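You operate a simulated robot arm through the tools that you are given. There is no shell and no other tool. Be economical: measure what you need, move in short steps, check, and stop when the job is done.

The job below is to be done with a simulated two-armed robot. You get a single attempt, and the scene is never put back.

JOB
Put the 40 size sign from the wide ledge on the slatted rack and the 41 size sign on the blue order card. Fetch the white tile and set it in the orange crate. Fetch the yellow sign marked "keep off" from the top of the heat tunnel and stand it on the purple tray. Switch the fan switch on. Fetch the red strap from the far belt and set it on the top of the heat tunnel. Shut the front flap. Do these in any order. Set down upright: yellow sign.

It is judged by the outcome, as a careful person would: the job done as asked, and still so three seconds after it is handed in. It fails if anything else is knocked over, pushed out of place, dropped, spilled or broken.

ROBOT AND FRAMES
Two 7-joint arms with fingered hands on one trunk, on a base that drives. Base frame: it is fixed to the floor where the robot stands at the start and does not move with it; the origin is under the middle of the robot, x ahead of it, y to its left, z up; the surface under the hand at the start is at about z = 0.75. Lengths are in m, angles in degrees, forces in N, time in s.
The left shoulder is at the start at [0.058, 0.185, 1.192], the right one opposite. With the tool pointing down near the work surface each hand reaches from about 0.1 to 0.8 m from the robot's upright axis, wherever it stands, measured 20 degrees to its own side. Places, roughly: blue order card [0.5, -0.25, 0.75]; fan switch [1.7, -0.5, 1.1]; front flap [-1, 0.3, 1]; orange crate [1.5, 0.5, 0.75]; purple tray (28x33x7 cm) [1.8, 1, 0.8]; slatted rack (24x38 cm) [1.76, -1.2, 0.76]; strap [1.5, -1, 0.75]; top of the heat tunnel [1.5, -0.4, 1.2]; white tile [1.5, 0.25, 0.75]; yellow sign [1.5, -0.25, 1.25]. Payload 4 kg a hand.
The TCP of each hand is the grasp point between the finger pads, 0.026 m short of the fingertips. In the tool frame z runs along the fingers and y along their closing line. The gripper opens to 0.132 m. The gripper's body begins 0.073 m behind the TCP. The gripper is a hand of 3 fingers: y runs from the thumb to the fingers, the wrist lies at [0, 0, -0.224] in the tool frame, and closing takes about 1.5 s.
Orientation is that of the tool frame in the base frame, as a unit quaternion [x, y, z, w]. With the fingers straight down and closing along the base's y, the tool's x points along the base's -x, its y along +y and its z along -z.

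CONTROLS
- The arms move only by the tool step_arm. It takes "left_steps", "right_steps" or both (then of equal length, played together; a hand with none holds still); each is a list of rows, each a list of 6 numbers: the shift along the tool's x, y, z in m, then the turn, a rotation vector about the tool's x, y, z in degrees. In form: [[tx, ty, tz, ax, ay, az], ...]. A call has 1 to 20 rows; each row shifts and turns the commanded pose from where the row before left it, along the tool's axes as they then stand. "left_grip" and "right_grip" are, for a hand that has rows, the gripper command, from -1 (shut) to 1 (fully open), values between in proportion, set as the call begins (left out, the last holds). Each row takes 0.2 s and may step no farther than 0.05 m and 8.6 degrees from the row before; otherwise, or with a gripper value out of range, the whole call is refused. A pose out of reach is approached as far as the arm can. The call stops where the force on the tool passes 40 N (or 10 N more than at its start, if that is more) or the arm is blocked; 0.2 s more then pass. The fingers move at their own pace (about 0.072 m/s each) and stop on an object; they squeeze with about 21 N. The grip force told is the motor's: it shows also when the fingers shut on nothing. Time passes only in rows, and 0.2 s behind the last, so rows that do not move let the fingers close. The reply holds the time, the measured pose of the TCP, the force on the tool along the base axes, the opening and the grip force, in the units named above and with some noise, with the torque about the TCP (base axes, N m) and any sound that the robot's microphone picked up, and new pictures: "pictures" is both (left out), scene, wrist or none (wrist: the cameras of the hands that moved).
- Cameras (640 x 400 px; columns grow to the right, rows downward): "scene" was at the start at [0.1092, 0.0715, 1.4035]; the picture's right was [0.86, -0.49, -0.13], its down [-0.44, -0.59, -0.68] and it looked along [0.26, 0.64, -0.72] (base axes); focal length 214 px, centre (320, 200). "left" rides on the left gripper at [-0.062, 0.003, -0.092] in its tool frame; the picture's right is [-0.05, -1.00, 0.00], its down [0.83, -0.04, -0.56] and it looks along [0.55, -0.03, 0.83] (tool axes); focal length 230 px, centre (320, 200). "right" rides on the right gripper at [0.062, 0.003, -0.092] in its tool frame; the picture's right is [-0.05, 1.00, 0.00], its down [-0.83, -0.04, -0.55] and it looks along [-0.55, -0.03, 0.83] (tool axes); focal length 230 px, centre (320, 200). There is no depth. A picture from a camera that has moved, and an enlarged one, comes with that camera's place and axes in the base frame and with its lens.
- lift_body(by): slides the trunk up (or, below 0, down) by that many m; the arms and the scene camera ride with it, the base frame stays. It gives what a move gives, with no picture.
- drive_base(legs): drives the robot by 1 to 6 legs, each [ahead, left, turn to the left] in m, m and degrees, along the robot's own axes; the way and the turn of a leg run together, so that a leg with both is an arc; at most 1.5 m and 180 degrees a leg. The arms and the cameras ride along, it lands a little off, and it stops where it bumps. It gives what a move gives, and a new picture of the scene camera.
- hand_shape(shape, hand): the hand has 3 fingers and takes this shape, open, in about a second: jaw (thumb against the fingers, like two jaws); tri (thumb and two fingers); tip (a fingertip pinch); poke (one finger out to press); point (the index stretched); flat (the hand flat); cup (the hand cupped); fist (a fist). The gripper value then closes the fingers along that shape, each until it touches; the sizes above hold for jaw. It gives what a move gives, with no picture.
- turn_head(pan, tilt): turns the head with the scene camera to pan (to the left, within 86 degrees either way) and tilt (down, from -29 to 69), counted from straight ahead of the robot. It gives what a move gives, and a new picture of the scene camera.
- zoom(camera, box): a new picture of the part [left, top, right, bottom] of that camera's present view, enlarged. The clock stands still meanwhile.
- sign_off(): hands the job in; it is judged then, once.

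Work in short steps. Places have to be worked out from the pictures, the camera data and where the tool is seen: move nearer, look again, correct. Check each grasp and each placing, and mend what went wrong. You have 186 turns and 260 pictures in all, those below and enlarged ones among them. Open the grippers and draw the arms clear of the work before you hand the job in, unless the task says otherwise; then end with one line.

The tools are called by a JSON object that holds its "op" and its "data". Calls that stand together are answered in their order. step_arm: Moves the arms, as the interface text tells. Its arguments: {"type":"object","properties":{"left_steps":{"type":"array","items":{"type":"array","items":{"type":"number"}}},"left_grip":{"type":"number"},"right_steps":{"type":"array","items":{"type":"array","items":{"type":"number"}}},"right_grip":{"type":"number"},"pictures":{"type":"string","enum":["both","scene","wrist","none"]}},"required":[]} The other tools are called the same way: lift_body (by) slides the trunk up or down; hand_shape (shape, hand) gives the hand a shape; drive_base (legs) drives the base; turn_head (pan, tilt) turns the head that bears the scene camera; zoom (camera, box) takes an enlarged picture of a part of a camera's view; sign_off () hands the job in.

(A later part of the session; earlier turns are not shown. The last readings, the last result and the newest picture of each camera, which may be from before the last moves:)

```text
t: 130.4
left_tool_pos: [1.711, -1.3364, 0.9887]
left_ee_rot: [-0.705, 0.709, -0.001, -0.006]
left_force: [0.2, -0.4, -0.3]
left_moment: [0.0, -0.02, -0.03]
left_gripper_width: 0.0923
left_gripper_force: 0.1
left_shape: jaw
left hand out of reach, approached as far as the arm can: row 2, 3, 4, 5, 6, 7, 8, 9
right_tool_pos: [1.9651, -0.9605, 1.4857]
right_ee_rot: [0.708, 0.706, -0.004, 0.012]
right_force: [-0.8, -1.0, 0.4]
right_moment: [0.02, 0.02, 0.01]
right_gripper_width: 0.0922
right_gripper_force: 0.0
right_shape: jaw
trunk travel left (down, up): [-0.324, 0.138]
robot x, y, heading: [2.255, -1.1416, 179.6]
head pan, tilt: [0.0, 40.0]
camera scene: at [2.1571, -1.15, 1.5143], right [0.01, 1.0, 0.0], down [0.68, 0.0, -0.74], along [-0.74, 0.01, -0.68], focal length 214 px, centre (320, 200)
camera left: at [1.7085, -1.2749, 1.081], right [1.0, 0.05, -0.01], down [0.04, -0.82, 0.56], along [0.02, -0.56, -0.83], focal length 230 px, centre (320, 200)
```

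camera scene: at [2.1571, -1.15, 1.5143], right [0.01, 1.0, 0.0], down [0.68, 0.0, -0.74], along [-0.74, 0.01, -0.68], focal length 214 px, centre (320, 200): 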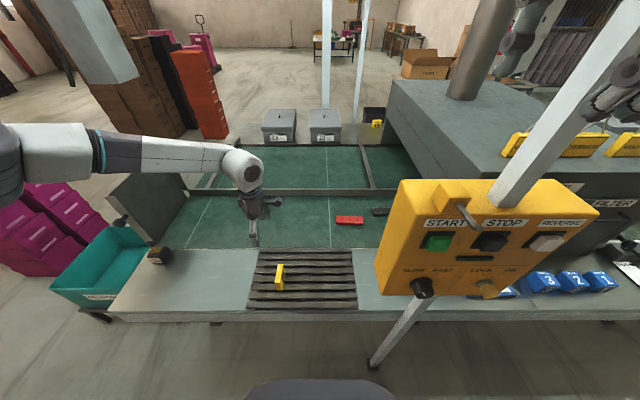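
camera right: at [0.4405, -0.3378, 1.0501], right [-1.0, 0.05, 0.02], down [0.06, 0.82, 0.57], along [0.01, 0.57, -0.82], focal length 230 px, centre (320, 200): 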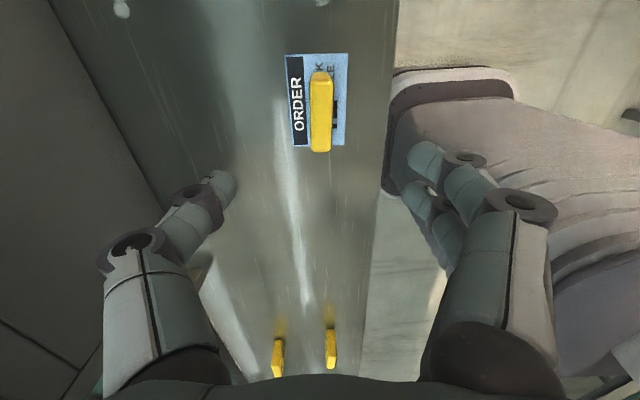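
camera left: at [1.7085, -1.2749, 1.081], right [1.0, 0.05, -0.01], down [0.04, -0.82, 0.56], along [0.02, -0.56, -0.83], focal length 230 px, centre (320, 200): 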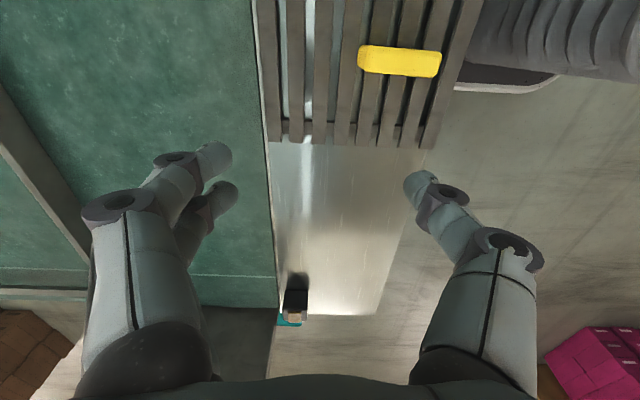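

The left arm jams reaching across. I'll back off, bring the arms to relaxed poses, and later come in farther right (y≈-0.8), so the left elbow stays out and reaches past the panel's left edge.

{"op": "drive_base", "data": {"legs": [[-0.5, 0, 0]]}}

{"op": "lift_body", "data": {"by": -0.1}}

{"op": "step_arm", "data": {"left_steps": [[0.03, -0.02, -0.03, 0, 0, 0], [0.03, -0.02, -0.03, 0, 0, 0], [0.03, -0.02, -0.03, 0, 0, 0], [0.0, -0.02, -0.03, 0, 0, 0], [0, -0.02, -0.03, 0, 0, 0], [0, -0.02, -0.03, 0, 0, 0]], "right_steps": [[0.03, 0, 0.03, 0, 0, 0], [0.03, 0, 0.03, 0, 0, 0], [0.03, 0, 0.03, 0, 0, 0], [0.03, 0, 0.03, 0, 0, 0], [0.03, 0, 0.03, 0, 0, 0], [0.02, 0, 0, 0, 0, 0]]}}

```text
t: 133.3
left_tool_pos: [2.2069, -1.3376, 0.9884]
left_ee_rot: [-0.705, 0.709, -0.004, -0.005]
left_force: [0.1, -0.2, -0.7]
left_moment: [0.02, 0.04, 0.02]
left_gripper_width: 0.0921
left_gripper_force: 0.1
left_shape: jaw
right_tool_pos: [2.4576, -0.958, 1.4827]
right_ee_rot: [0.708, 0.706, -0.003, 0.015]
right_force: [-0.5, 1.0, -0.1]
right_moment: [-0.03, -0.03, -0.01]
right_gripper_width: 0.0921
right_gripper_force: 0.0
right_shape: jaw
trunk travel left (down, up): [-0.324, 0.138]
robot x, y, heading: [2.7584, -1.1522, 179.2]
head pan, tilt: [0.0, 40.0]
camera scene: at [2.65, -1.1485, 1.5137], right [0.01, 1.0, 0.0], down [0.68, 0.0, -0.73], along [-0.73, 0.0, -0.68], focal length 214 px, centre (320, 200)
```

scene: 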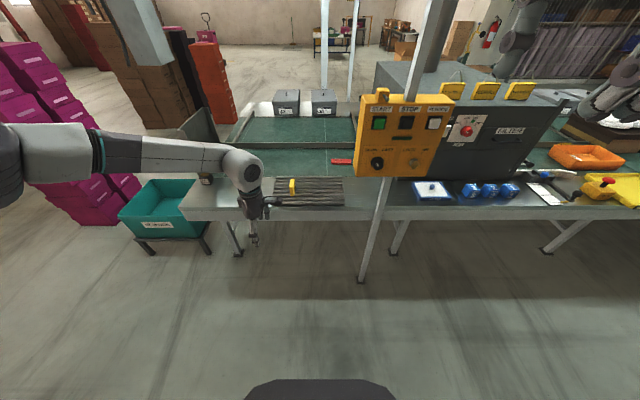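

```text
t: 134.7
left_tool_pos: [2.2064, -1.3362, 0.8869]
left_ee_rot: [-0.705, 0.709, -0.004, -0.006]
left_force: [0.4, 0.1, 0.2]
left_moment: [0.01, -0.04, 0.0]
left_gripper_width: 0.0921
left_gripper_force: 0.1
left_shape: jaw
right_tool_pos: [2.4592, -0.9591, 1.3833]
right_ee_rot: [0.708, 0.706, -0.005, 0.014]
right_force: [1.2, 0.3, 0.7]
right_moment: [0.0, 0.05, -0.04]
right_gripper_width: 0.0921
right_gripper_force: 0.0
right_shape: jaw
trunk travel left (down, up): [-0.224, 0.238]
robot x, y, heading: [2.7547, -1.1477, 179.7]
head pan, tilt: [0.0, 40.0]
```

```text
t: 136.1
left_tool_pos: [2.3301, -1.425, 1.0679]
left_ee_rot: [-0.705, 0.709, -0.004, -0.005]
left_force: [-0.5, 0.2, 0.3]
left_moment: [0.01, 0.03, 0.02]
left_gripper_width: 0.0924
left_gripper_force: 0.1
left_shape: jaw
right_tool_pos: [2.4476, -0.8175, 1.2188]
right_ee_rot: [0.708, 0.706, -0.004, 0.015]
right_force: [0.0, -0.8, 0.4]
right_moment: [0.0, 0.01, 0.01]
right_gripper_width: 0.092
right_gripper_force: 0.1
right_shape: jaw
right hand out of reach, approached as far as the arm can: row 4, 5, 6
trunk travel left (down, up): [-0.224, 0.238]
robot x, y, heading: [2.7508, -1.1491, 179.6]
head pan, tilt: [0.0, 40.0]
camera scene: at [2.6007, -1.1487, 1.4], right [0.01, 1.0, 0.0], down [0.75, 0.0, -0.67], along [-0.67, 0.0, -0.75], focal length 214 px, centre (320, 200)
camera right: at [2.4495, -0.7548, 1.3088], right [1.0, -0.06, 0.02], down [-0.05, -0.82, 0.58], along [-0.02, -0.58, -0.82], focal length 230 px, centre (320, 200)
camera left: at [2.3263, -1.3633, 1.1606], right [1.0, 0.05, 0.0], down [0.04, -0.82, 0.57], along [0.02, -0.57, -0.82], focal length 230 px, centre (320, 200)
```

scene: 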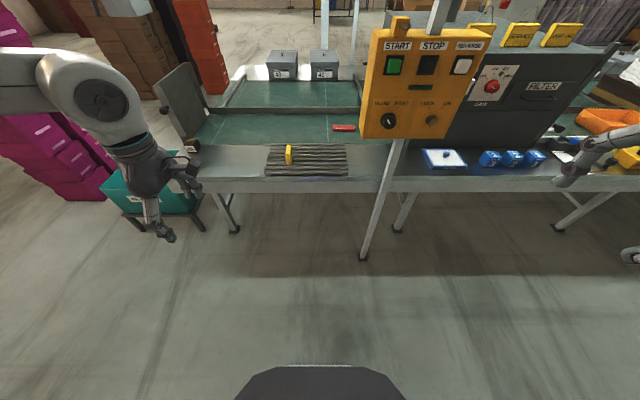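
right: 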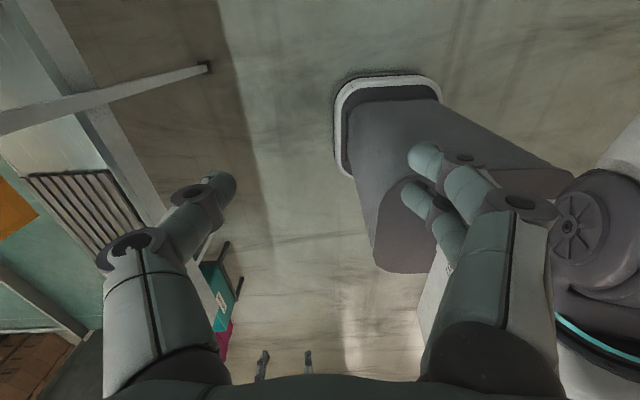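
left: 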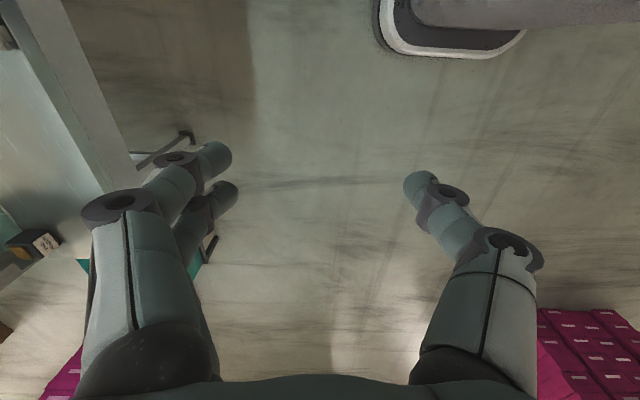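

From here the fan switch and the signs are visible; I zoom in on them and on the strap.

{"op": "zoom", "data": {"camera": "scene", "box": [440, 10, 600, 110]}}

{"op": "zoom", "data": {"camera": "right", "box": [300, 50, 640, 260]}}

```text
4.00 times, centred on (520, 60) of scene
camera zoom: at [2.6007, -1.1487, 1.4], right [0.01, 1.0, 0.0], down [0.75, 0.0, -0.67], along [-0.67, 0.0, -0.75], focal length 858 px, centre (-480, 760)
```

zoom: 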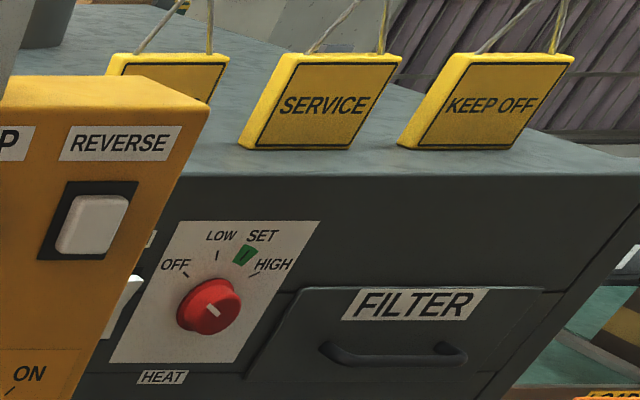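

```text
1.88 times, centred on (470, 155) of right
camera zoom: at [2.4495, -0.7548, 1.3088], right [1.0, -0.06, 0.02], down [-0.05, -0.82, 0.58], along [-0.02, -0.58, -0.82], focal length 433 px, centre (38, 285)
```

zoom: 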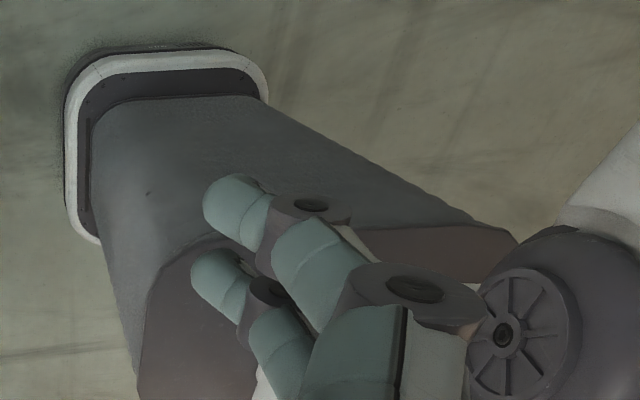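

The three yellow signs read CLEANING(?), SERVICE, KEEP OFF; the fan rocker is left of the heat knob, hidden by the panel. Now I test the left arm's forward reach in free air, as for the strap.

{"op": "step_arm", "data": {"left_steps": [[-0.006, 0.037, 0.024, 0, 0, 0], [-0.006, 0.037, 0.024, 0, 0, 0], [-0.006, 0.037, 0.024, 0, 0, 0], [-0.006, 0.037, 0.024, 0, 0, 0], [-0.006, 0.037, 0.024, 0, 0, 0], [-0.006, 0.037, 0.024, 0, 0, 0], [-0.006, 0.037, 0.024, 0, 0, 0], [-0.006, 0.037, 0.024, 0, 0, 0], [-0.006, 0.037, 0.024, 0, 0, 0]], "pictures": "scene"}}

```text
t: 138.1
left_tool_pos: [2.0862, -1.4183, 0.8925]
left_ee_rot: [-0.705, 0.709, -0.003, -0.006]
left_force: [0.5, 0.0, 0.0]
left_moment: [0.0, -0.04, 0.01]
left_gripper_width: 0.0921
left_gripper_force: 0.0
left_shape: jaw
left hand out of reach, approached as far as the arm can: row 7, 8, 9
right_tool_pos: [2.4448, -0.8169, 1.2184]
right_ee_rot: [0.708, 0.706, -0.004, 0.016]
right_force: [-0.9, 0.2, -0.6]
right_moment: [-0.02, 0.0, -0.04]
right_gripper_width: 0.0923
right_gripper_force: 0.0
right_shape: jaw
trunk travel left (down, up): [-0.224, 0.238]
robot x, y, heading: [2.7593, -1.1498, 179.7]
head pan, tilt: [0.0, 40.0]
camera scene: at [2.5984, -1.1485, 1.3995], right [0.01, 1.0, 0.0], down [0.75, 0.0, -0.66], along [-0.66, 0.0, -0.75], focal length 214 px, centre (320, 200)
```

scene: 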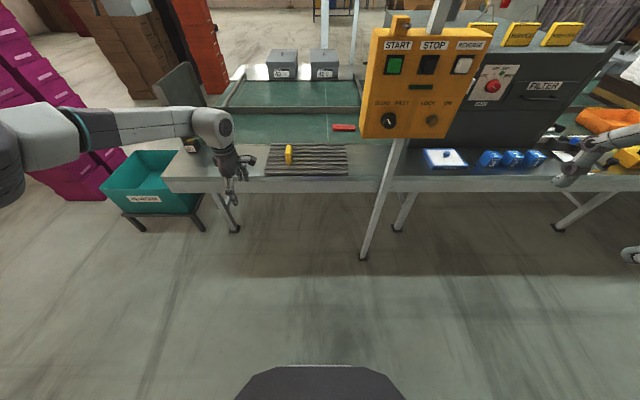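

The wrist, not the stretch, limits here. I turn the hand back 90° and try extending again.

{"op": "step_arm", "data": {"left_steps": [[0, 0, 0, 0, 0, -8.5], [0, 0, 0, 0, 0, -8.5], [0, 0, 0, 0, 0, -8.5], [0, 0, 0, 0, 0, -8.5], [0, 0, 0, 0, 0, -8.5], [0, 0, 0, 0, 0, -8.5], [0, 0, 0, 0, 0, -8.5], [0, 0, 0, 0, 0, -8.5], [0, 0, 0, 0, 0, -8.5], [0, 0, 0, 0, 0, -8.5], [0, 0, 0, 0, 0, -5], [-0.04, 0, 0, 0, 0, 0], [-0.04, 0, 0, 0, 0, 0], [-0.04, 0, 0, 0, 0, 0]], "pictures": "scene"}}

```text
t: 141.1
left_tool_pos: [2.0639, -1.4487, 0.9214]
left_ee_rot: [1.0, -0.004, -0.001, 0.007]
left_force: [-0.1, 1.1, 0.2]
left_moment: [-0.01, 0.0, 0.03]
left_gripper_width: 0.0921
left_gripper_force: 0.2
left_shape: jaw
left hand out of reach, approached as far as the arm can: row 12, 13, 14
right_tool_pos: [2.4464, -0.8167, 1.2194]
right_ee_rot: [0.708, 0.706, -0.004, 0.015]
right_force: [-0.3, -0.1, -0.2]
right_moment: [0.0, 0.02, 0.01]
right_gripper_width: 0.0922
right_gripper_force: 0.1
right_shape: jaw
trunk travel left (down, up): [-0.224, 0.238]
robot x, y, heading: [2.7579, -1.1466, 179.6]
head pan, tilt: [0.0, 40.0]
camera scene: at [2.5993, -1.1482, 1.3997], right [0.01, 1.0, 0.0], down [0.75, 0.0, -0.66], along [-0.66, 0.0, -0.75], focal length 214 px, centre (320, 200)
```

scene: 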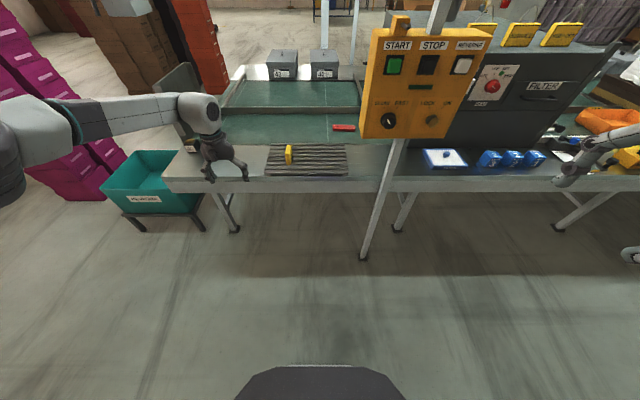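

Reach is about 0.75 m from the axis. Lowering the trunk should help at belt level; I back off a little and test with the 90° turn at strap height.

{"op": "drive_base", "data": {"legs": [[-0.25, 0, 0]]}}

{"op": "step_arm", "data": {"left_steps": [[0.05, 0, 0, 0, 0, 8.5], [0, 0, 0, 0, 0, 8.5], [0, 0, 0, 0, 0, 8.5], [0, 0, 0, 0, 0, 8.5], [0, 0, 0, 0, 0, 8.5], [0, 0, 0, 0, 0, 8.5], [0, 0, 0, 0, 0, 8.5], [0, 0, 0, 0, 0, 8.5], [0, 0, 0, 0, 0, 8.5], [0, 0, 0, 0, 0, 8.5], [0, 0, 0, 0, 0, 5], [-0.035, 0, 0.01, 0, 0, 0], [-0.035, 0, 0.01, 0, 0, 0]], "pictures": "none"}}

{"op": "lift_body", "data": {"by": -0.12}}

{"op": "step_arm", "data": {"left_steps": [[0, 0.04, 0, 0, 0, 0], [0, 0.04, 0, 0, 0, 0], [0, 0.04, 0, 0, 0, 0], [0, 0.04, 0, 0, 0, 0], [0, 0, 0, 0, 0, 0]], "pictures": "scene"}}

```text
t: 142.9
left_tool_pos: [2.3128, -1.4498, 0.9211]
left_ee_rot: [1.0, -0.003, -0.001, 0.007]
left_force: [0.1, -0.1, 0.1]
left_moment: [0.0, 0.01, 0.02]
left_gripper_width: 0.0919
left_gripper_force: 0.0
left_shape: jaw
right_tool_pos: [2.6943, -0.8186, 1.2187]
right_ee_rot: [0.709, 0.705, -0.004, 0.015]
right_force: [0.1, 0.6, -0.2]
right_moment: [0.0, 0.0, -0.03]
right_gripper_width: 0.0922
right_gripper_force: 0.1
right_shape: jaw
trunk travel left (down, up): [-0.224, 0.238]
robot x, y, heading: [3.0068, -1.15, 179.5]
head pan, tilt: [0.0, 40.0]
camera scene: at [2.8477, -1.1498, 1.3995], right [0.01, 1.0, 0.0], down [0.75, -0.01, -0.66], along [-0.66, 0.0, -0.75], focal length 214 px, centre (320, 200)
```

scene: 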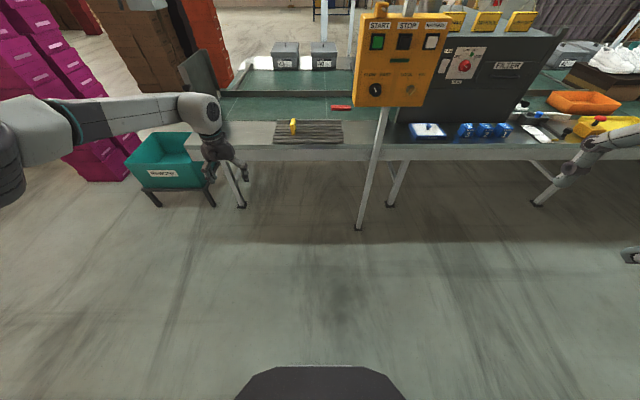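

```text
t: 145.7
left_tool_pos: [2.3612, -1.3819, 0.8997]
left_ee_rot: [-0.706, 0.709, -0.004, -0.005]
left_force: [0.1, 0.1, 0.8]
left_moment: [0.0, 0.01, 0.0]
left_gripper_width: 0.0921
left_gripper_force: 0.1
left_shape: jaw
right_tool_pos: [2.6938, -0.8179, 1.2175]
right_ee_rot: [0.708, 0.706, -0.004, 0.015]
right_force: [-0.7, 0.0, -1.3]
right_moment: [-0.02, 0.01, 0.04]
right_gripper_width: 0.0921
right_gripper_force: 0.1
right_shape: jaw
trunk travel left (down, up): [-0.224, 0.238]
robot x, y, heading: [3.0052, -1.1509, 179.5]
head pan, tilt: [0.0, 40.0]
```

```text
t: 147.2
left_tool_pos: [2.3627, -1.3796, 0.7818]
left_ee_rot: [-0.704, 0.71, -0.002, -0.007]
left_force: [0.4, 0.4, -0.1]
left_moment: [-0.03, 0.0, -0.01]
left_gripper_width: 0.0923
left_gripper_force: 0.1
left_shape: jaw
right_tool_pos: [2.639, -0.8182, 1.0323]
right_ee_rot: [0.706, 0.701, 0.056, 0.078]
right_force: [-0.2, -0.1, 0.1]
right_moment: [-0.01, 0.04, -0.02]
right_gripper_width: 0.0923
right_gripper_force: 0.1
right_shape: jaw
trunk travel left (down, up): [-0.104, 0.358]
robot x, y, heading: [3.0021, -1.1498, 179.6]
head pan, tilt: [0.0, 40.0]
```

```text
t: 148.4
left_tool_pos: [2.2539, -1.4032, 0.7879]
left_ee_rot: [-0.704, 0.71, -0.003, -0.005]
left_force: [0.1, -0.7, -0.3]
left_moment: [0.02, -0.01, 0.0]
left_gripper_width: 0.092
left_gripper_force: 0.1
left_shape: jaw
left hand out of reach, approached as far as the arm can: row 3, 4
right_tool_pos: [2.6372, -0.8177, 1.0308]
right_ee_rot: [0.706, 0.701, 0.058, 0.077]
right_force: [-0.3, 0.6, 0.1]
right_moment: [0.02, -0.03, -0.02]
right_gripper_width: 0.0926
right_gripper_force: 0.0
right_shape: jaw
trunk travel left (down, up): [-0.104, 0.358]
robot x, y, heading: [3.0009, -1.1497, 179.6]
head pan, tilt: [0.0, 40.0]
camera scene: at [2.7547, -1.1491, 1.2373], right [0.01, 1.0, 0.0], down [0.85, -0.01, -0.52], along [-0.52, 0.0, -0.85], focal length 214 px, centre (320, 200)
```

scene: 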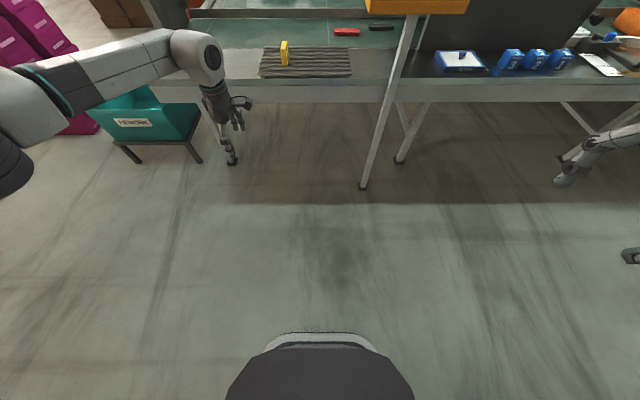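

Lowering the trunk also leans it forward, which would bring the head near the panel. Instead I'll hook the strap from behind with tilted, shut fingers and pull it ~12 cm nearer, then pick it. I raise the trunk again, retract and turn the left hand back, then tilt it 45° forward.

{"op": "lift_body", "data": {"by": 0.12}}

{"op": "step_arm", "data": {"left_steps": [[0, -0.04, -0.03, 0, 0, 0], [0, -0.04, -0.03, 0, 0, 0], [0, -0.04, -0.03, 0, 0, 0], [0, -0.04, -0.03, 0, 0, 0], [0, -0.04, -0.03, 0, 0, 0], [0, -0.02, -0.03, 0, 0, 0], [0, 0, 0, 0, 0, -8.5], [0, 0, 0, 0, 0, -8.5], [0, 0, 0, 0, 0, -8.5], [0, 0, 0, 0, 0, -8.5], [0, 0, 0, 0, 0, -8.5], [0, 0, 0, 0, 0, -8.5], [0, 0, 0, 0, 0, -8.5], [0, 0, 0, 0, 0, -8.5], [0, 0, 0, 0, 0, -8.5], [0, 0, 0, 0, 0, -8.5], [0, 0, 0, 0, 0, -5]], "left_grip": -1, "pictures": "none"}}

{"op": "step_arm", "data": {"left_steps": [[0, 0, 0, 0, -7.5, 0], [0, 0, 0, 0, -7.5, 0], [0, 0, 0, 0, -7.5, 0], [0, 0, 0, 0, -7.5, 0], [0, 0, 0, 0, -7.5, 0], [0, 0, 0, 0, -7.5, 0]], "pictures": "wrist"}}

```text
t: 149.9
left_tool_pos: [2.2754, -1.4036, 1.0426]
left_ee_rot: [-0.702, 0.706, 0.059, -0.068]
left_force: [0.5, 0.1, -0.1]
left_moment: [-0.02, 0.03, 0.02]
left_gripper_width: 0.0922
left_gripper_force: 0.0
left_shape: jaw
right_tool_pos: [2.6368, -0.8181, 1.1513]
right_ee_rot: [0.707, 0.701, 0.058, 0.078]
right_force: [-0.4, -0.5, 0.4]
right_moment: [0.02, -0.03, 0.01]
right_gripper_width: 0.0923
right_gripper_force: 0.1
right_shape: jaw
trunk travel left (down, up): [-0.224, 0.238]
robot x, y, heading: [3.0079, -1.1494, 179.6]
head pan, tilt: [0.0, 40.0]
```

```text
t: 153.5
left_tool_pos: [2.5252, -1.4011, 1.1812]
left_ee_rot: [0.996, -0.001, -0.089, 0.005]
left_force: [0.2, 0.0, 0.3]
left_moment: [-0.02, 0.03, 0.03]
left_gripper_width: 0.0002
left_gripper_force: 21.2
left_shape: jaw
right_tool_pos: [2.6383, -0.8186, 1.1521]
right_ee_rot: [0.707, 0.701, 0.056, 0.077]
right_force: [-0.7, -0.7, 0.3]
right_moment: [-0.01, 0.01, 0.03]
right_gripper_width: 0.0919
right_gripper_force: 0.1
right_shape: jaw
trunk travel left (down, up): [-0.224, 0.238]
robot x, y, heading: [3.0075, -1.1475, 179.6]
head pan, tilt: [0.0, 40.0]
```

```text
t: 154.9
left_tool_pos: [2.5255, -1.4018, 1.1816]
left_ee_rot: [0.885, -0.004, -0.465, 0.004]
left_force: [-0.3, -0.3, -0.2]
left_moment: [-0.03, 0.01, -0.02]
left_gripper_width: 0.0
left_gripper_force: 21.0
left_shape: jaw
right_tool_pos: [2.6386, -0.818, 1.1517]
right_ee_rot: [0.707, 0.701, 0.057, 0.077]
right_force: [-0.8, 0.0, 0.1]
right_moment: [0.01, -0.01, -0.02]
right_gripper_width: 0.0921
right_gripper_force: 0.1
right_shape: jaw
trunk travel left (down, up): [-0.224, 0.238]
robot x, y, heading: [3.0045, -1.1493, 179.6]
head pan, tilt: [0.0, 40.0]
camera left: at [2.5659, -1.405, 1.2845], right [-0.02, 1.0, 0.03], down [0.93, 0.03, -0.37], along [-0.37, 0.02, -0.93], focal length 230 px, centre (320, 200)
```

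left: 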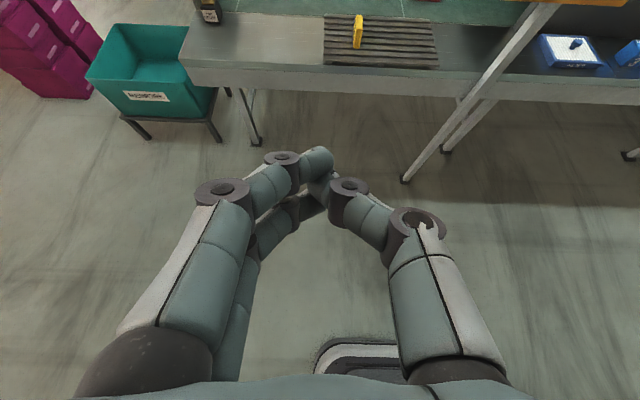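

The tilt works and gives a good forward view. I retract the right hand a bit and drive in to about (2.4, -0.87) to look.

{"op": "step_arm", "data": {"right_steps": [[0, 0.04, 0, 0, 0, 0], [0, 0.04, 0, 0, 0, 0], [0, 0.04, 0, 0, 0, 0]], "pictures": "none"}}

{"op": "drive_base", "data": {"legs": [[0, -0.28, 0.4], [0.55, 0, 0]]}}

{"op": "zoom", "data": {"camera": "left", "box": [0, 0, 640, 400]}}

```text
t: 155.7
left_tool_pos: [2.5259, -1.4038, 1.1816]
left_ee_rot: [0.885, -0.003, -0.466, 0.005]
left_force: [0.5, -0.3, 0.0]
left_moment: [0.02, -0.01, -0.01]
left_gripper_width: 0.0
left_gripper_force: 20.9
left_shape: jaw
right_tool_pos: [2.7471, -0.8393, 1.1703]
right_ee_rot: [0.706, 0.702, 0.057, 0.077]
right_force: [0.0, -0.1, -0.8]
right_moment: [0.01, 0.04, 0.01]
right_gripper_width: 0.0921
right_gripper_force: 0.0
right_shape: jaw
right hand out of reach, approached as far as the arm can: row 3
trunk travel left (down, up): [-0.224, 0.238]
robot x, y, heading: [3.0077, -1.1501, 179.8]
head pan, tilt: [0.0, 40.0]
```

```text
t: 160.4
left_tool_pos: [1.9786, -1.1243, 1.1803]
left_ee_rot: [0.886, -0.003, -0.464, 0.005]
left_force: [0.5, 0.1, -0.2]
left_moment: [0.03, -0.01, -0.02]
left_gripper_width: 0.0002
left_gripper_force: 21.8
left_shape: jaw
right_tool_pos: [2.1969, -0.5586, 1.1692]
right_ee_rot: [0.705, 0.702, 0.058, 0.078]
right_force: [0.2, 0.6, 0.4]
right_moment: [0.01, -0.02, -0.04]
right_gripper_width: 0.0922
right_gripper_force: 0.1
right_shape: jaw
trunk travel left (down, up): [-0.224, 0.238]
robot x, y, heading: [2.4556, -0.8679, 179.8]
head pan, tilt: [0.0, 40.0]
camera scene: at [2.3002, -0.8693, 1.3998], right [0.0, 1.0, 0.0], down [0.75, 0.0, -0.66], along [-0.66, 0.0, -0.75], focal length 214 px, centre (320, 200)
```

scene: 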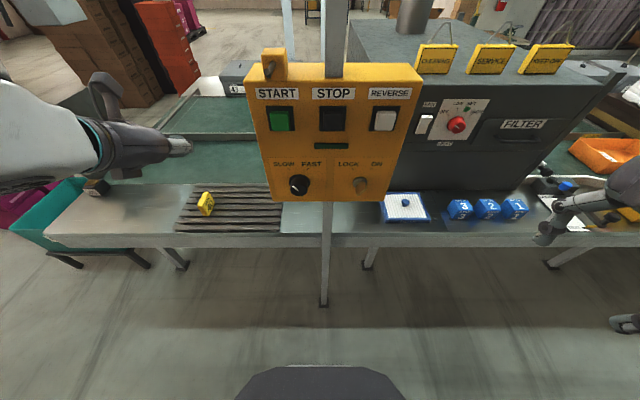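

```text
1.00 times, centred on (320, 200) of left (not enlarged: the box is as wide or as high as the picture)
camera zoom: at [2.0184, -1.1259, 1.2844], right [-0.03, 1.0, 0.03], down [0.93, 0.04, -0.37], along [-0.37, 0.02, -0.93], focal length 230 px, centre (320, 200)
```

zoom: 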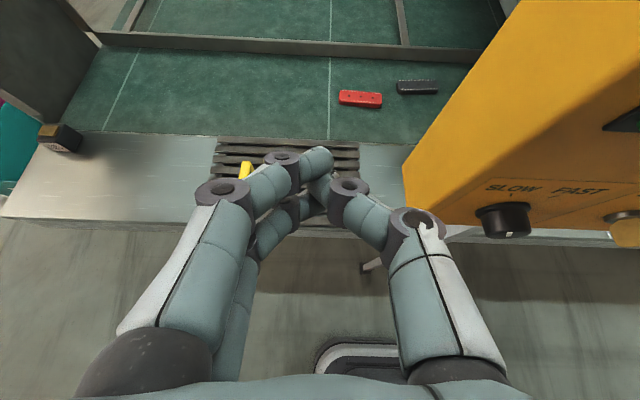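

The strap is at (1.48, -1.005), the panel's left edge at y≈-1.0. I drive in another 0.2 m with the left hand passing left of the panel.

{"op": "drive_base", "data": {"legs": [[0.2, 0, 0]]}}

```text
t: 162.0
left_tool_pos: [1.7767, -1.1213, 1.1809]
left_ee_rot: [0.886, -0.003, -0.464, 0.005]
left_force: [0.0, 0.6, 0.2]
left_moment: [0.02, 0.01, -0.01]
left_gripper_width: 0.0002
left_gripper_force: 21.5
left_shape: jaw
right_tool_pos: [1.9976, -0.556, 1.1703]
right_ee_rot: [0.705, 0.703, 0.059, 0.077]
right_force: [0.7, 0.4, -0.3]
right_moment: [0.0, -0.03, -0.02]
right_gripper_width: 0.0923
right_gripper_force: 0.0
right_shape: jaw
trunk travel left (down, up): [-0.224, 0.238]
robot x, y, heading: [2.2556, -0.8712, 179.8]
head pan, tilt: [0.0, 40.0]
camera scene: at [2.1002, -0.8686, 1.3999], right [0.0, 1.0, 0.0], down [0.75, 0.0, -0.66], along [-0.66, 0.0, -0.75], focal length 214 px, centre (320, 200)
```

scene: 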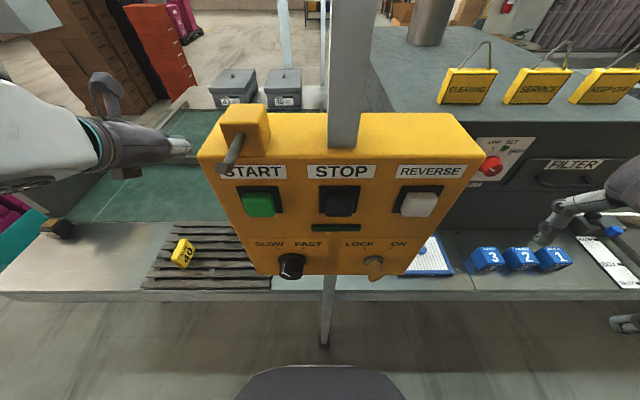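

I reduce the tilt to about 40° and move forward past the panel above the belt, then look.

{"op": "step_arm", "data": {"left_steps": [[0, 0, 0, 0, 7.7, 0], [0, 0, 0, 0, 7.7, 0], [-0.0137, 0, 0.0453, 0, 0, 0], [-0.0137, 0, 0.0453, 0, 0, 0], [-0.0137, 0, 0.0453, 0, 0, 0], [-0.0137, 0, 0.0453, 0, 0, 0], [-0.0137, 0, 0.0453, 0, 0, 0], [-0.0137, 0, 0.0453, 0, 0, 0], [-0.0137, 0, 0.0453, 0, 0, 0]]}}

```text
t: 164.0
left_tool_pos: [1.4981, -1.1252, 0.9975]
left_ee_rot: [0.94, -0.003, -0.34, 0.005]
left_force: [0.0, 0.4, 0.3]
left_moment: [0.0, -0.03, 0.0]
left_gripper_width: 0.0
left_gripper_force: 20.6
left_shape: jaw
right_tool_pos: [1.9933, -0.5588, 1.1688]
right_ee_rot: [0.705, 0.703, 0.057, 0.077]
right_force: [-0.4, -0.1, -0.4]
right_moment: [-0.01, -0.01, -0.03]
right_gripper_width: 0.092
right_gripper_force: 0.2
right_shape: jaw
trunk travel left (down, up): [-0.224, 0.238]
robot x, y, heading: [2.2512, -0.8723, 179.8]
head pan, tilt: [0.0, 40.0]
camera scene: at [2.0975, -0.8691, 1.3993], right [0.0, 1.0, 0.0], down [0.75, 0.0, -0.66], along [-0.66, 0.0, -0.75], focal length 214 px, centre (320, 200)
camera left: at [1.5111, -1.1273, 1.108], right [-0.04, 1.0, 0.02], down [0.99, 0.04, -0.11], along [-0.11, 0.02, -0.99], focal length 230 px, centre (320, 200)
```

scene: 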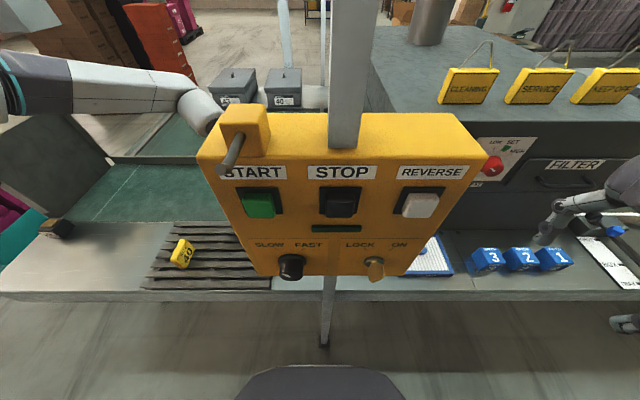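
left: 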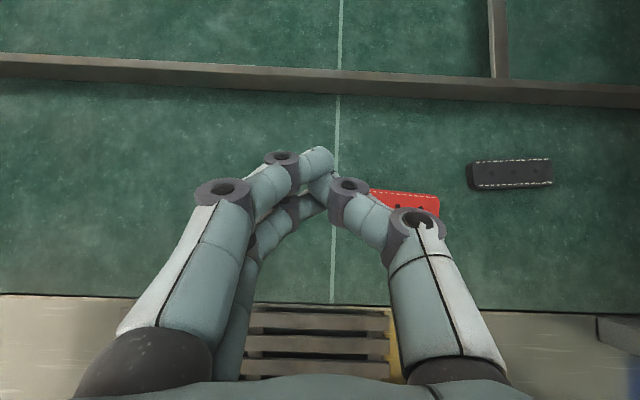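

No limit reached. I move in y to the strap's middle, tip beyond its far edge, still 10 cm above.

{"op": "step_arm", "data": {"left_steps": [[0.0044, -0.03, 0.029, 0, 0, 0], [0.0044, -0.03, 0.029, 0, 0, 0], [0.0044, -0.03, 0.029, 0, 0, 0], [0.0044, -0.03, 0.029, 0, 0, 0]], "pictures": "wrist"}}

```text
t: 165.0
left_tool_pos: [1.5019, -1.0625, 0.9335]
left_ee_rot: [0.94, -0.003, -0.34, 0.005]
left_force: [-0.5, -0.7, -0.5]
left_moment: [-0.01, 0.01, -0.03]
left_gripper_width: 0.0
left_gripper_force: 20.9
left_shape: jaw
left hand out of reach, approached as far as the arm can: row 2, 3, 4
right_tool_pos: [1.9946, -0.5585, 1.1682]
right_ee_rot: [0.705, 0.703, 0.058, 0.078]
right_force: [-0.1, 0.4, -0.4]
right_moment: [0.0, -0.05, 0.02]
right_gripper_width: 0.0922
right_gripper_force: 0.1
right_shape: jaw
trunk travel left (down, up): [-0.224, 0.238]
robot x, y, heading: [2.2523, -0.8676, 179.6]
head pan, tilt: [0.0, 40.0]
camera left: at [1.5142, -1.0646, 1.0446], right [-0.04, 1.0, 0.02], down [0.99, 0.04, -0.11], along [-0.11, 0.02, -0.99], focal length 230 px, centre (320, 200)
```

left: 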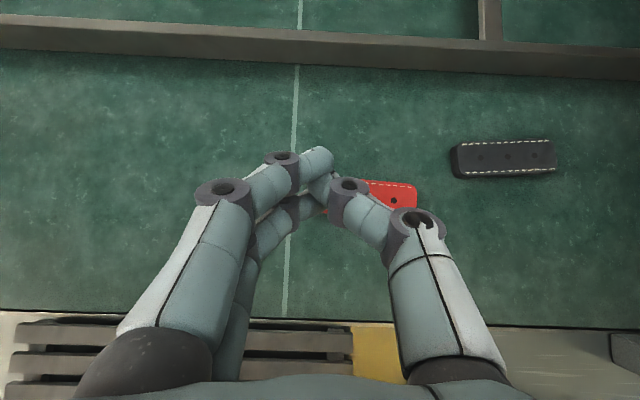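

Short by ~6 cm. I drive 5 cm ahead and 5 cm right.

{"op": "drive_base", "data": {"legs": [[0.05, -0.055, 0]]}}

{"op": "zoom", "data": {"camera": "left", "box": [0, 0, 640, 400]}}

```text
t: 166.0
left_tool_pos: [1.454, -1.0081, 0.935]
left_ee_rot: [0.94, -0.003, -0.342, 0.005]
left_force: [-1.1, 0.7, -0.3]
left_moment: [0.02, -0.02, 0.03]
left_gripper_width: 0.0
left_gripper_force: 21.0
left_shape: jaw
right_tool_pos: [1.9479, -0.5041, 1.1693]
right_ee_rot: [0.705, 0.703, 0.057, 0.077]
right_force: [-0.7, -0.3, -0.6]
right_moment: [-0.01, -0.02, 0.0]
right_gripper_width: 0.0922
right_gripper_force: 0.1
right_shape: jaw
trunk travel left (down, up): [-0.224, 0.238]
robot x, y, heading: [2.2047, -0.8129, 180.1]
head pan, tilt: [0.0, 40.0]
camera scene: at [2.0508, -0.8144, 1.3998], right [0.0, 1.0, 0.0], down [0.75, 0.0, -0.66], along [-0.66, 0.0, -0.75], focal length 214 px, centre (320, 200)
```

scene: 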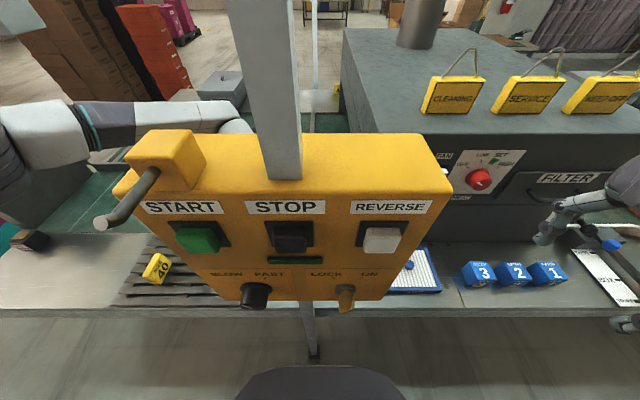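

```text
1.00 times, centred on (320, 200) of left (not enlarged: the box is as wide or as high as the picture)
camera zoom: at [1.4663, -1.0111, 1.0457], right [-0.04, 1.0, 0.02], down [0.99, 0.04, -0.11], along [-0.11, 0.02, -0.99], focal length 230 px, centre (320, 200)
```

zoom: 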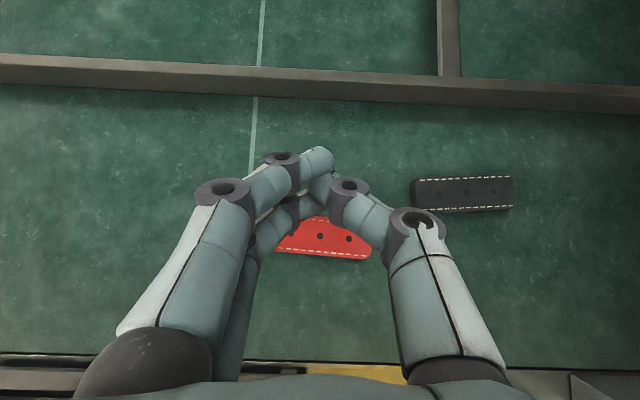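

The strap centre is right below at (1.48, -1.0). I lower behind its far edge.

{"op": "step_arm", "data": {"left_steps": [[0.0, 0, 0.035, 0, 0, 0], [0.0199, 0, 0.033, 0, 0, 0], [0.0199, 0, 0.033, 0, 0, 0]], "pictures": "wrist"}}

```text
t: 166.8
left_tool_pos: [1.4686, -1.0498, 0.8675]
left_ee_rot: [0.94, -0.002, -0.342, 0.005]
left_force: [-0.6, -0.2, 0.2]
left_moment: [0.06, 0.01, 0.03]
left_gripper_width: 0.0002
left_gripper_force: 21.0
left_shape: jaw
left hand out of reach, approached as far as the arm can: row 1, 2, 3
right_tool_pos: [1.9475, -0.5044, 1.17]
right_ee_rot: [0.705, 0.703, 0.057, 0.076]
right_force: [0.3, 0.0, -0.2]
right_moment: [0.03, 0.03, 0.02]
right_gripper_width: 0.0922
right_gripper_force: 0.1
right_shape: jaw
trunk travel left (down, up): [-0.224, 0.238]
robot x, y, heading: [2.2043, -0.8137, 179.9]
head pan, tilt: [0.0, 40.0]
camera left: at [1.4806, -1.0516, 0.9768], right [-0.04, 1.0, 0.02], down [0.99, 0.04, -0.11], along [-0.11, 0.02, -0.99], focal length 230 px, centre (320, 200)
```

left: 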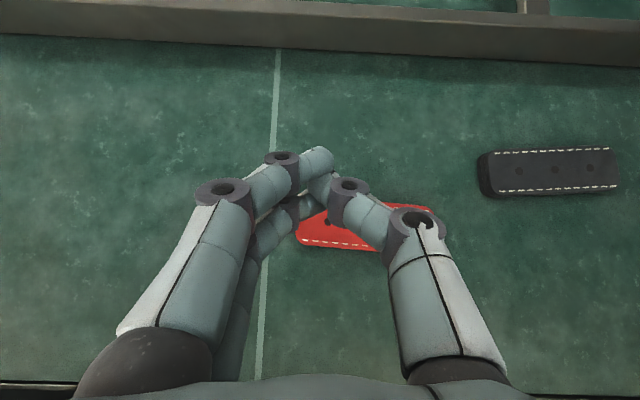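

Limit again; I tilt more (to ~60°), which shortens the wrist's reach, and try to descend again.

{"op": "step_arm", "data": {"left_steps": [[0, 0, 0, 0, -7, 0], [0, 0, 0, 0, -7, 0], [0, 0, 0, 0, -7, 0], [0, -0.02, 0, 0, 0, 0], [0.015, -0.015, 0.015, 0, 0, 0], [0.02, 0, 0.01, 0, 0, 0]], "pictures": "wrist"}}

```text
t: 168.2
left_tool_pos: [1.4887, -1.045, 0.864]
left_ee_rot: [0.861, -0.004, -0.508, 0.004]
left_force: [0.3, 0.5, 1.1]
left_moment: [-0.02, 0.0, 0.05]
left_gripper_width: 0.0001
left_gripper_force: 21.9
left_shape: jaw
left hand out of reach, approached as far as the arm can: row 3, 4, 5, 6
right_tool_pos: [1.9475, -0.5045, 1.1686]
right_ee_rot: [0.705, 0.703, 0.057, 0.077]
right_force: [0.5, -0.5, 0.0]
right_moment: [0.04, -0.02, 0.01]
right_gripper_width: 0.0921
right_gripper_force: 0.1
right_shape: jaw
trunk travel left (down, up): [-0.224, 0.238]
robot x, y, heading: [2.2077, -0.8185, 180.1]
head pan, tilt: [0.0, 40.0]
camera left: at [1.5403, -1.047, 0.9632], right [-0.02, 1.0, 0.03], down [0.89, 0.04, -0.46], along [-0.46, 0.02, -0.89], focal length 230 px, centre (320, 200)
```

left: 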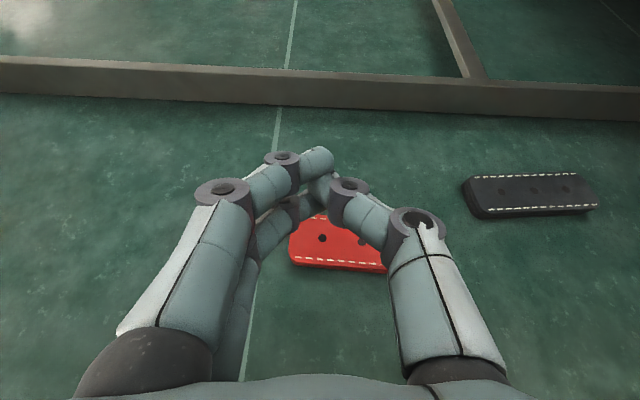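

Tilt isn't the limiter; the forearm comes in from the left, so the hand should too: closing along x with fingers tilted to the right. That even allows gripping directly. I lift away, straighten the tilt, and turn the hand.

{"op": "step_arm", "data": {"left_steps": [[-0.035, 0.02, -0.02, 0, 0, 0], [-0.035, 0.02, -0.02, 0, 0, 0], [-0.035, 0.02, -0.02, 0, 0, 0], [-0.035, 0.02, -0.02, 0, 0, 0], [0, 0.02, -0.03, 0, 0, 0], [0, 0.02, -0.03, 0, 0, 0], [0, 0, 0, 0, 8, 0], [0, 0, 0, 0, 8, 0], [0, 0, 0, 0, 8, 0], [0, 0, 0, 0, 8, 0], [0, 0, 0, 0, 8, 0], [0, 0, 0, 0, 8, 0], [0, 0, 0, 0, 8, 0], [0, 0, 0, 0, 5, 0]], "pictures": "none"}}

{"op": "step_arm", "data": {"left_steps": [[0, 0, 0, 0, 0, 8.5], [0, 0, 0, 0, 0, 8.5], [0, 0, 0, 0, 0, 8.5], [0, 0, 0, 0, 0, 8.5], [0, 0, 0, 0, 0, 8.5], [0, 0, 0, 0, 0, 8.5], [0, 0, 0, 0, 0, 8.5], [0, 0, 0, 0, 0, 8.5], [0, 0, 0, 0, 0, 8.5], [0, 0, 0, 0, 0, 8.5], [0, 0, 0, 0, 0, 5], [0, 0, 0, 0, -8, 0], [0, 0, 0, 0, -8, 0], [0, 0, 0, 0, -8, 0], [0, 0, 0, 0, -8, 0]], "left_grip": 0.4}}

```text
t: 171.2
left_tool_pos: [1.5437, -1.1625, 1.0555]
left_ee_rot: [1.0, -0.001, 0.002, 0.005]
left_force: [-0.2, -0.1, -0.3]
left_moment: [-0.01, 0.02, -0.03]
left_gripper_width: 0.0003
left_gripper_force: 21.3
left_shape: jaw
right_tool_pos: [1.9474, -0.5043, 1.1681]
right_ee_rot: [0.705, 0.703, 0.057, 0.077]
right_force: [1.6, 1.0, -0.6]
right_moment: [-0.01, 0.0, 0.01]
right_gripper_width: 0.0924
right_gripper_force: 0.1
right_shape: jaw
trunk travel left (down, up): [-0.224, 0.238]
robot x, y, heading: [2.2103, -0.8126, 179.8]
head pan, tilt: [0.0, 40.0]
```

```text
t: 174.4
left_tool_pos: [1.574, -1.1354, 1.0717]
left_ee_rot: [0.684, -0.678, -0.191, -0.19]
left_force: [0.2, 0.2, -0.4]
left_moment: [0.02, 0.01, -0.04]
left_gripper_width: 0.0918
left_gripper_force: 0.2
left_shape: jaw
left hand out of reach, approached as far as the arm can: row 14, 15
right_tool_pos: [1.9487, -0.5044, 1.1696]
right_ee_rot: [0.705, 0.703, 0.056, 0.077]
right_force: [0.6, 0.6, 0.2]
right_moment: [0.03, 0.01, -0.02]
right_gripper_width: 0.0922
right_gripper_force: 0.0
right_shape: jaw
trunk travel left (down, up): [-0.224, 0.238]
robot x, y, heading: [2.204, -0.816, 179.8]
head pan, tilt: [0.0, 40.0]
camera scene: at [2.0519, -0.8157, 1.3999], right [0.0, 1.0, 0.0], down [0.75, 0.0, -0.67], along [-0.67, 0.0, -0.75], focal length 214 px, centre (320, 200)
camera left: at [1.5711, -1.1312, 1.1823], right [1.0, 0.05, 0.03], down [0.05, -1.0, 0.04], along [0.03, -0.04, -1.0], focal length 230 px, centre (320, 200)
```

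scene: 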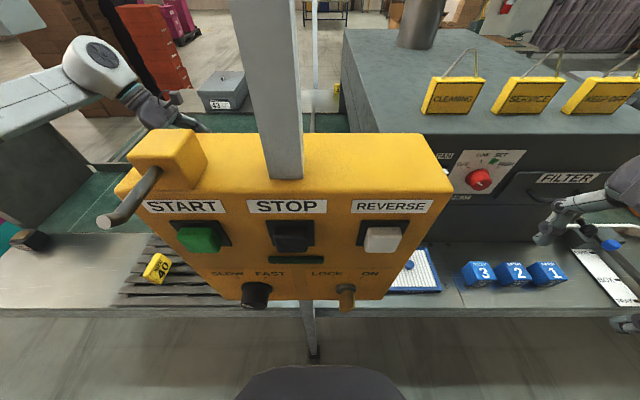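
left: 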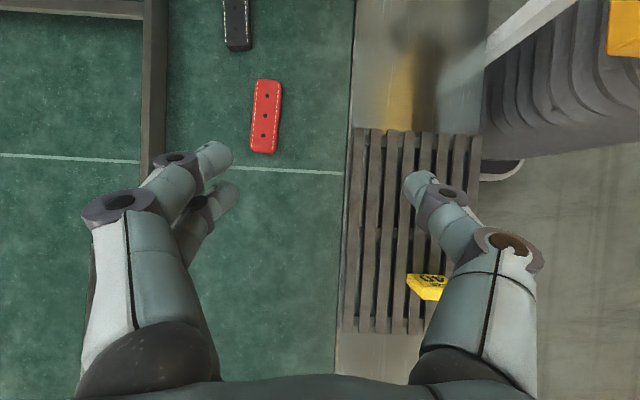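

Now the hand comes in from the left with fingers tilted right, and the strap is in view at (1.479, -1.002). I descend toward it.

{"op": "step_arm", "data": {"left_steps": [[0.0155, 0.012, 0.0374, 0, 0, 0], [0.0155, 0.012, 0.0374, 0, 0, 0], [0.0155, 0.012, 0.0374, 0, 0, 0], [0.0155, 0.012, 0.0374, 0, 0, 0], [0.0155, 0.012, 0.0374, 0, 0, 0]], "pictures": "wrist"}}

```text
t: 175.6
left_tool_pos: [1.5933, -1.0376, 0.9331]
left_ee_rot: [0.684, -0.679, -0.189, -0.189]
left_force: [-0.5, -0.2, -0.6]
left_moment: [-0.01, -0.03, 0.01]
left_gripper_width: 0.0922
left_gripper_force: 0.1
left_shape: jaw
left hand out of reach, approached as far as the arm can: row 1, 2, 3, 4, 5
right_tool_pos: [1.9474, -0.5028, 1.1689]
right_ee_rot: [0.704, 0.703, 0.057, 0.078]
right_force: [1.1, 0.4, 0.0]
right_moment: [-0.03, -0.01, 0.02]
right_gripper_width: 0.0921
right_gripper_force: 0.1
right_shape: jaw
trunk travel left (down, up): [-0.224, 0.238]
robot x, y, heading: [2.2095, -0.8129, 179.8]
head pan, tilt: [0.0, 40.0]
camera left: at [1.5905, -1.0336, 1.0441], right [1.0, 0.05, 0.03], down [0.05, -1.0, 0.05], along [0.03, -0.05, -1.0], focal length 230 px, centre (320, 200)
```

left: 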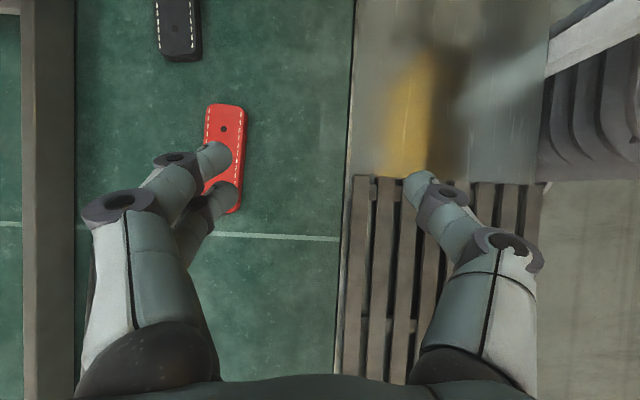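

Joint limits again. Better: place the robot left of the panel, turned ~35° to the right, so the strap lies 20° left of its heading—the left arm's best direction. I withdraw the hand, straighten it to yaw ≈46°, and back out.

{"op": "step_arm", "data": {"left_steps": [[0.0065, 0, -0.0475, 0, 0, 0], [0.0065, 0, -0.0475, 0, 0, 0], [0.0065, 0, -0.0475, 0, 0, 0], [0.0065, 0, -0.0475, 0, 0, 0], [0, 0, 0, 0, 7.75, 0], [0, 0, 0, 0, 7.75, 0], [0, 0, 0, 0, 7.75, 0], [0, 0, 0, 0, 7.75, 0], [0, 0, 0, 0, 0, -7.3], [0, 0, 0, 0, 0, -7.3], [0, 0, 0, 0, 0, -7.3], [0, 0, 0, 0, 0, -7.3], [0, 0, 0, 0, 0, -7.3], [0, 0, 0, 0, 0, -7.3]], "pictures": "none"}}

{"op": "drive_base", "data": {"legs": [[-0.4, 0, 0], [0, 0.35, -35], [0, 0, 0]]}}

```text
t: 178.6
left_tool_pos: [1.594, -1.1596, 1.0813]
left_ee_rot: [0.92, -0.391, -0.002, -0.003]
left_force: [0.7, 0.6, -0.3]
left_moment: [0.0, -0.01, 0.0]
left_gripper_width: 0.092
left_gripper_force: 0.1
left_shape: jaw
right_tool_pos: [1.9482, -0.5045, 1.1691]
right_ee_rot: [0.705, 0.703, 0.058, 0.078]
right_force: [0.0, 0.9, -0.5]
right_moment: [-0.02, 0.02, 0.0]
right_gripper_width: 0.0921
right_gripper_force: 0.1
right_shape: jaw
trunk travel left (down, up): [-0.224, 0.238]
robot x, y, heading: [2.2099, -0.8134, 179.9]
head pan, tilt: [0.0, 40.0]
```

```text
t: 183.3
left_tool_pos: [1.7998, -1.0786, 1.0831]
left_ee_rot: [0.759, -0.652, 0.0, -0.003]
left_force: [0.5, -0.6, 0.3]
left_moment: [0.0, 0.0, -0.01]
left_gripper_width: 0.0923
left_gripper_force: 0.1
left_shape: jaw
right_tool_pos: [2.4667, -0.7433, 1.1693]
right_ee_rot: [0.883, 0.46, 0.031, 0.091]
right_force: [0.3, -0.2, 0.2]
right_moment: [-0.01, 0.01, 0.0]
right_gripper_width: 0.0921
right_gripper_force: 0.0
right_shape: jaw
trunk travel left (down, up): [-0.224, 0.238]
robot x, y, heading: [2.5013, -1.1466, 144.9]
head pan, tilt: [0.0, 40.0]
camera scene: at [2.373, -1.0585, 1.3997], right [0.58, 0.82, 0.0], down [0.61, -0.43, -0.66], along [-0.54, 0.38, -0.75], focal length 214 px, centre (320, 200)
```

scene: 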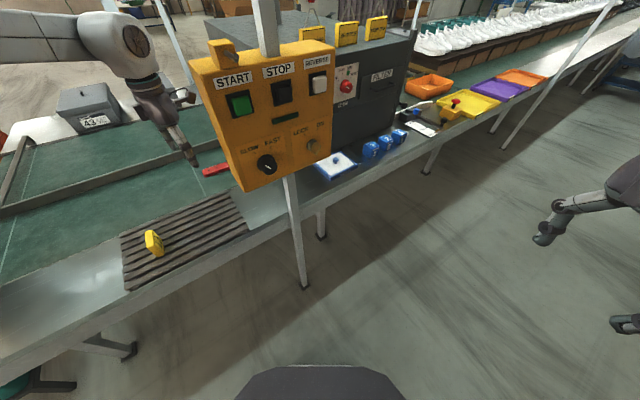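

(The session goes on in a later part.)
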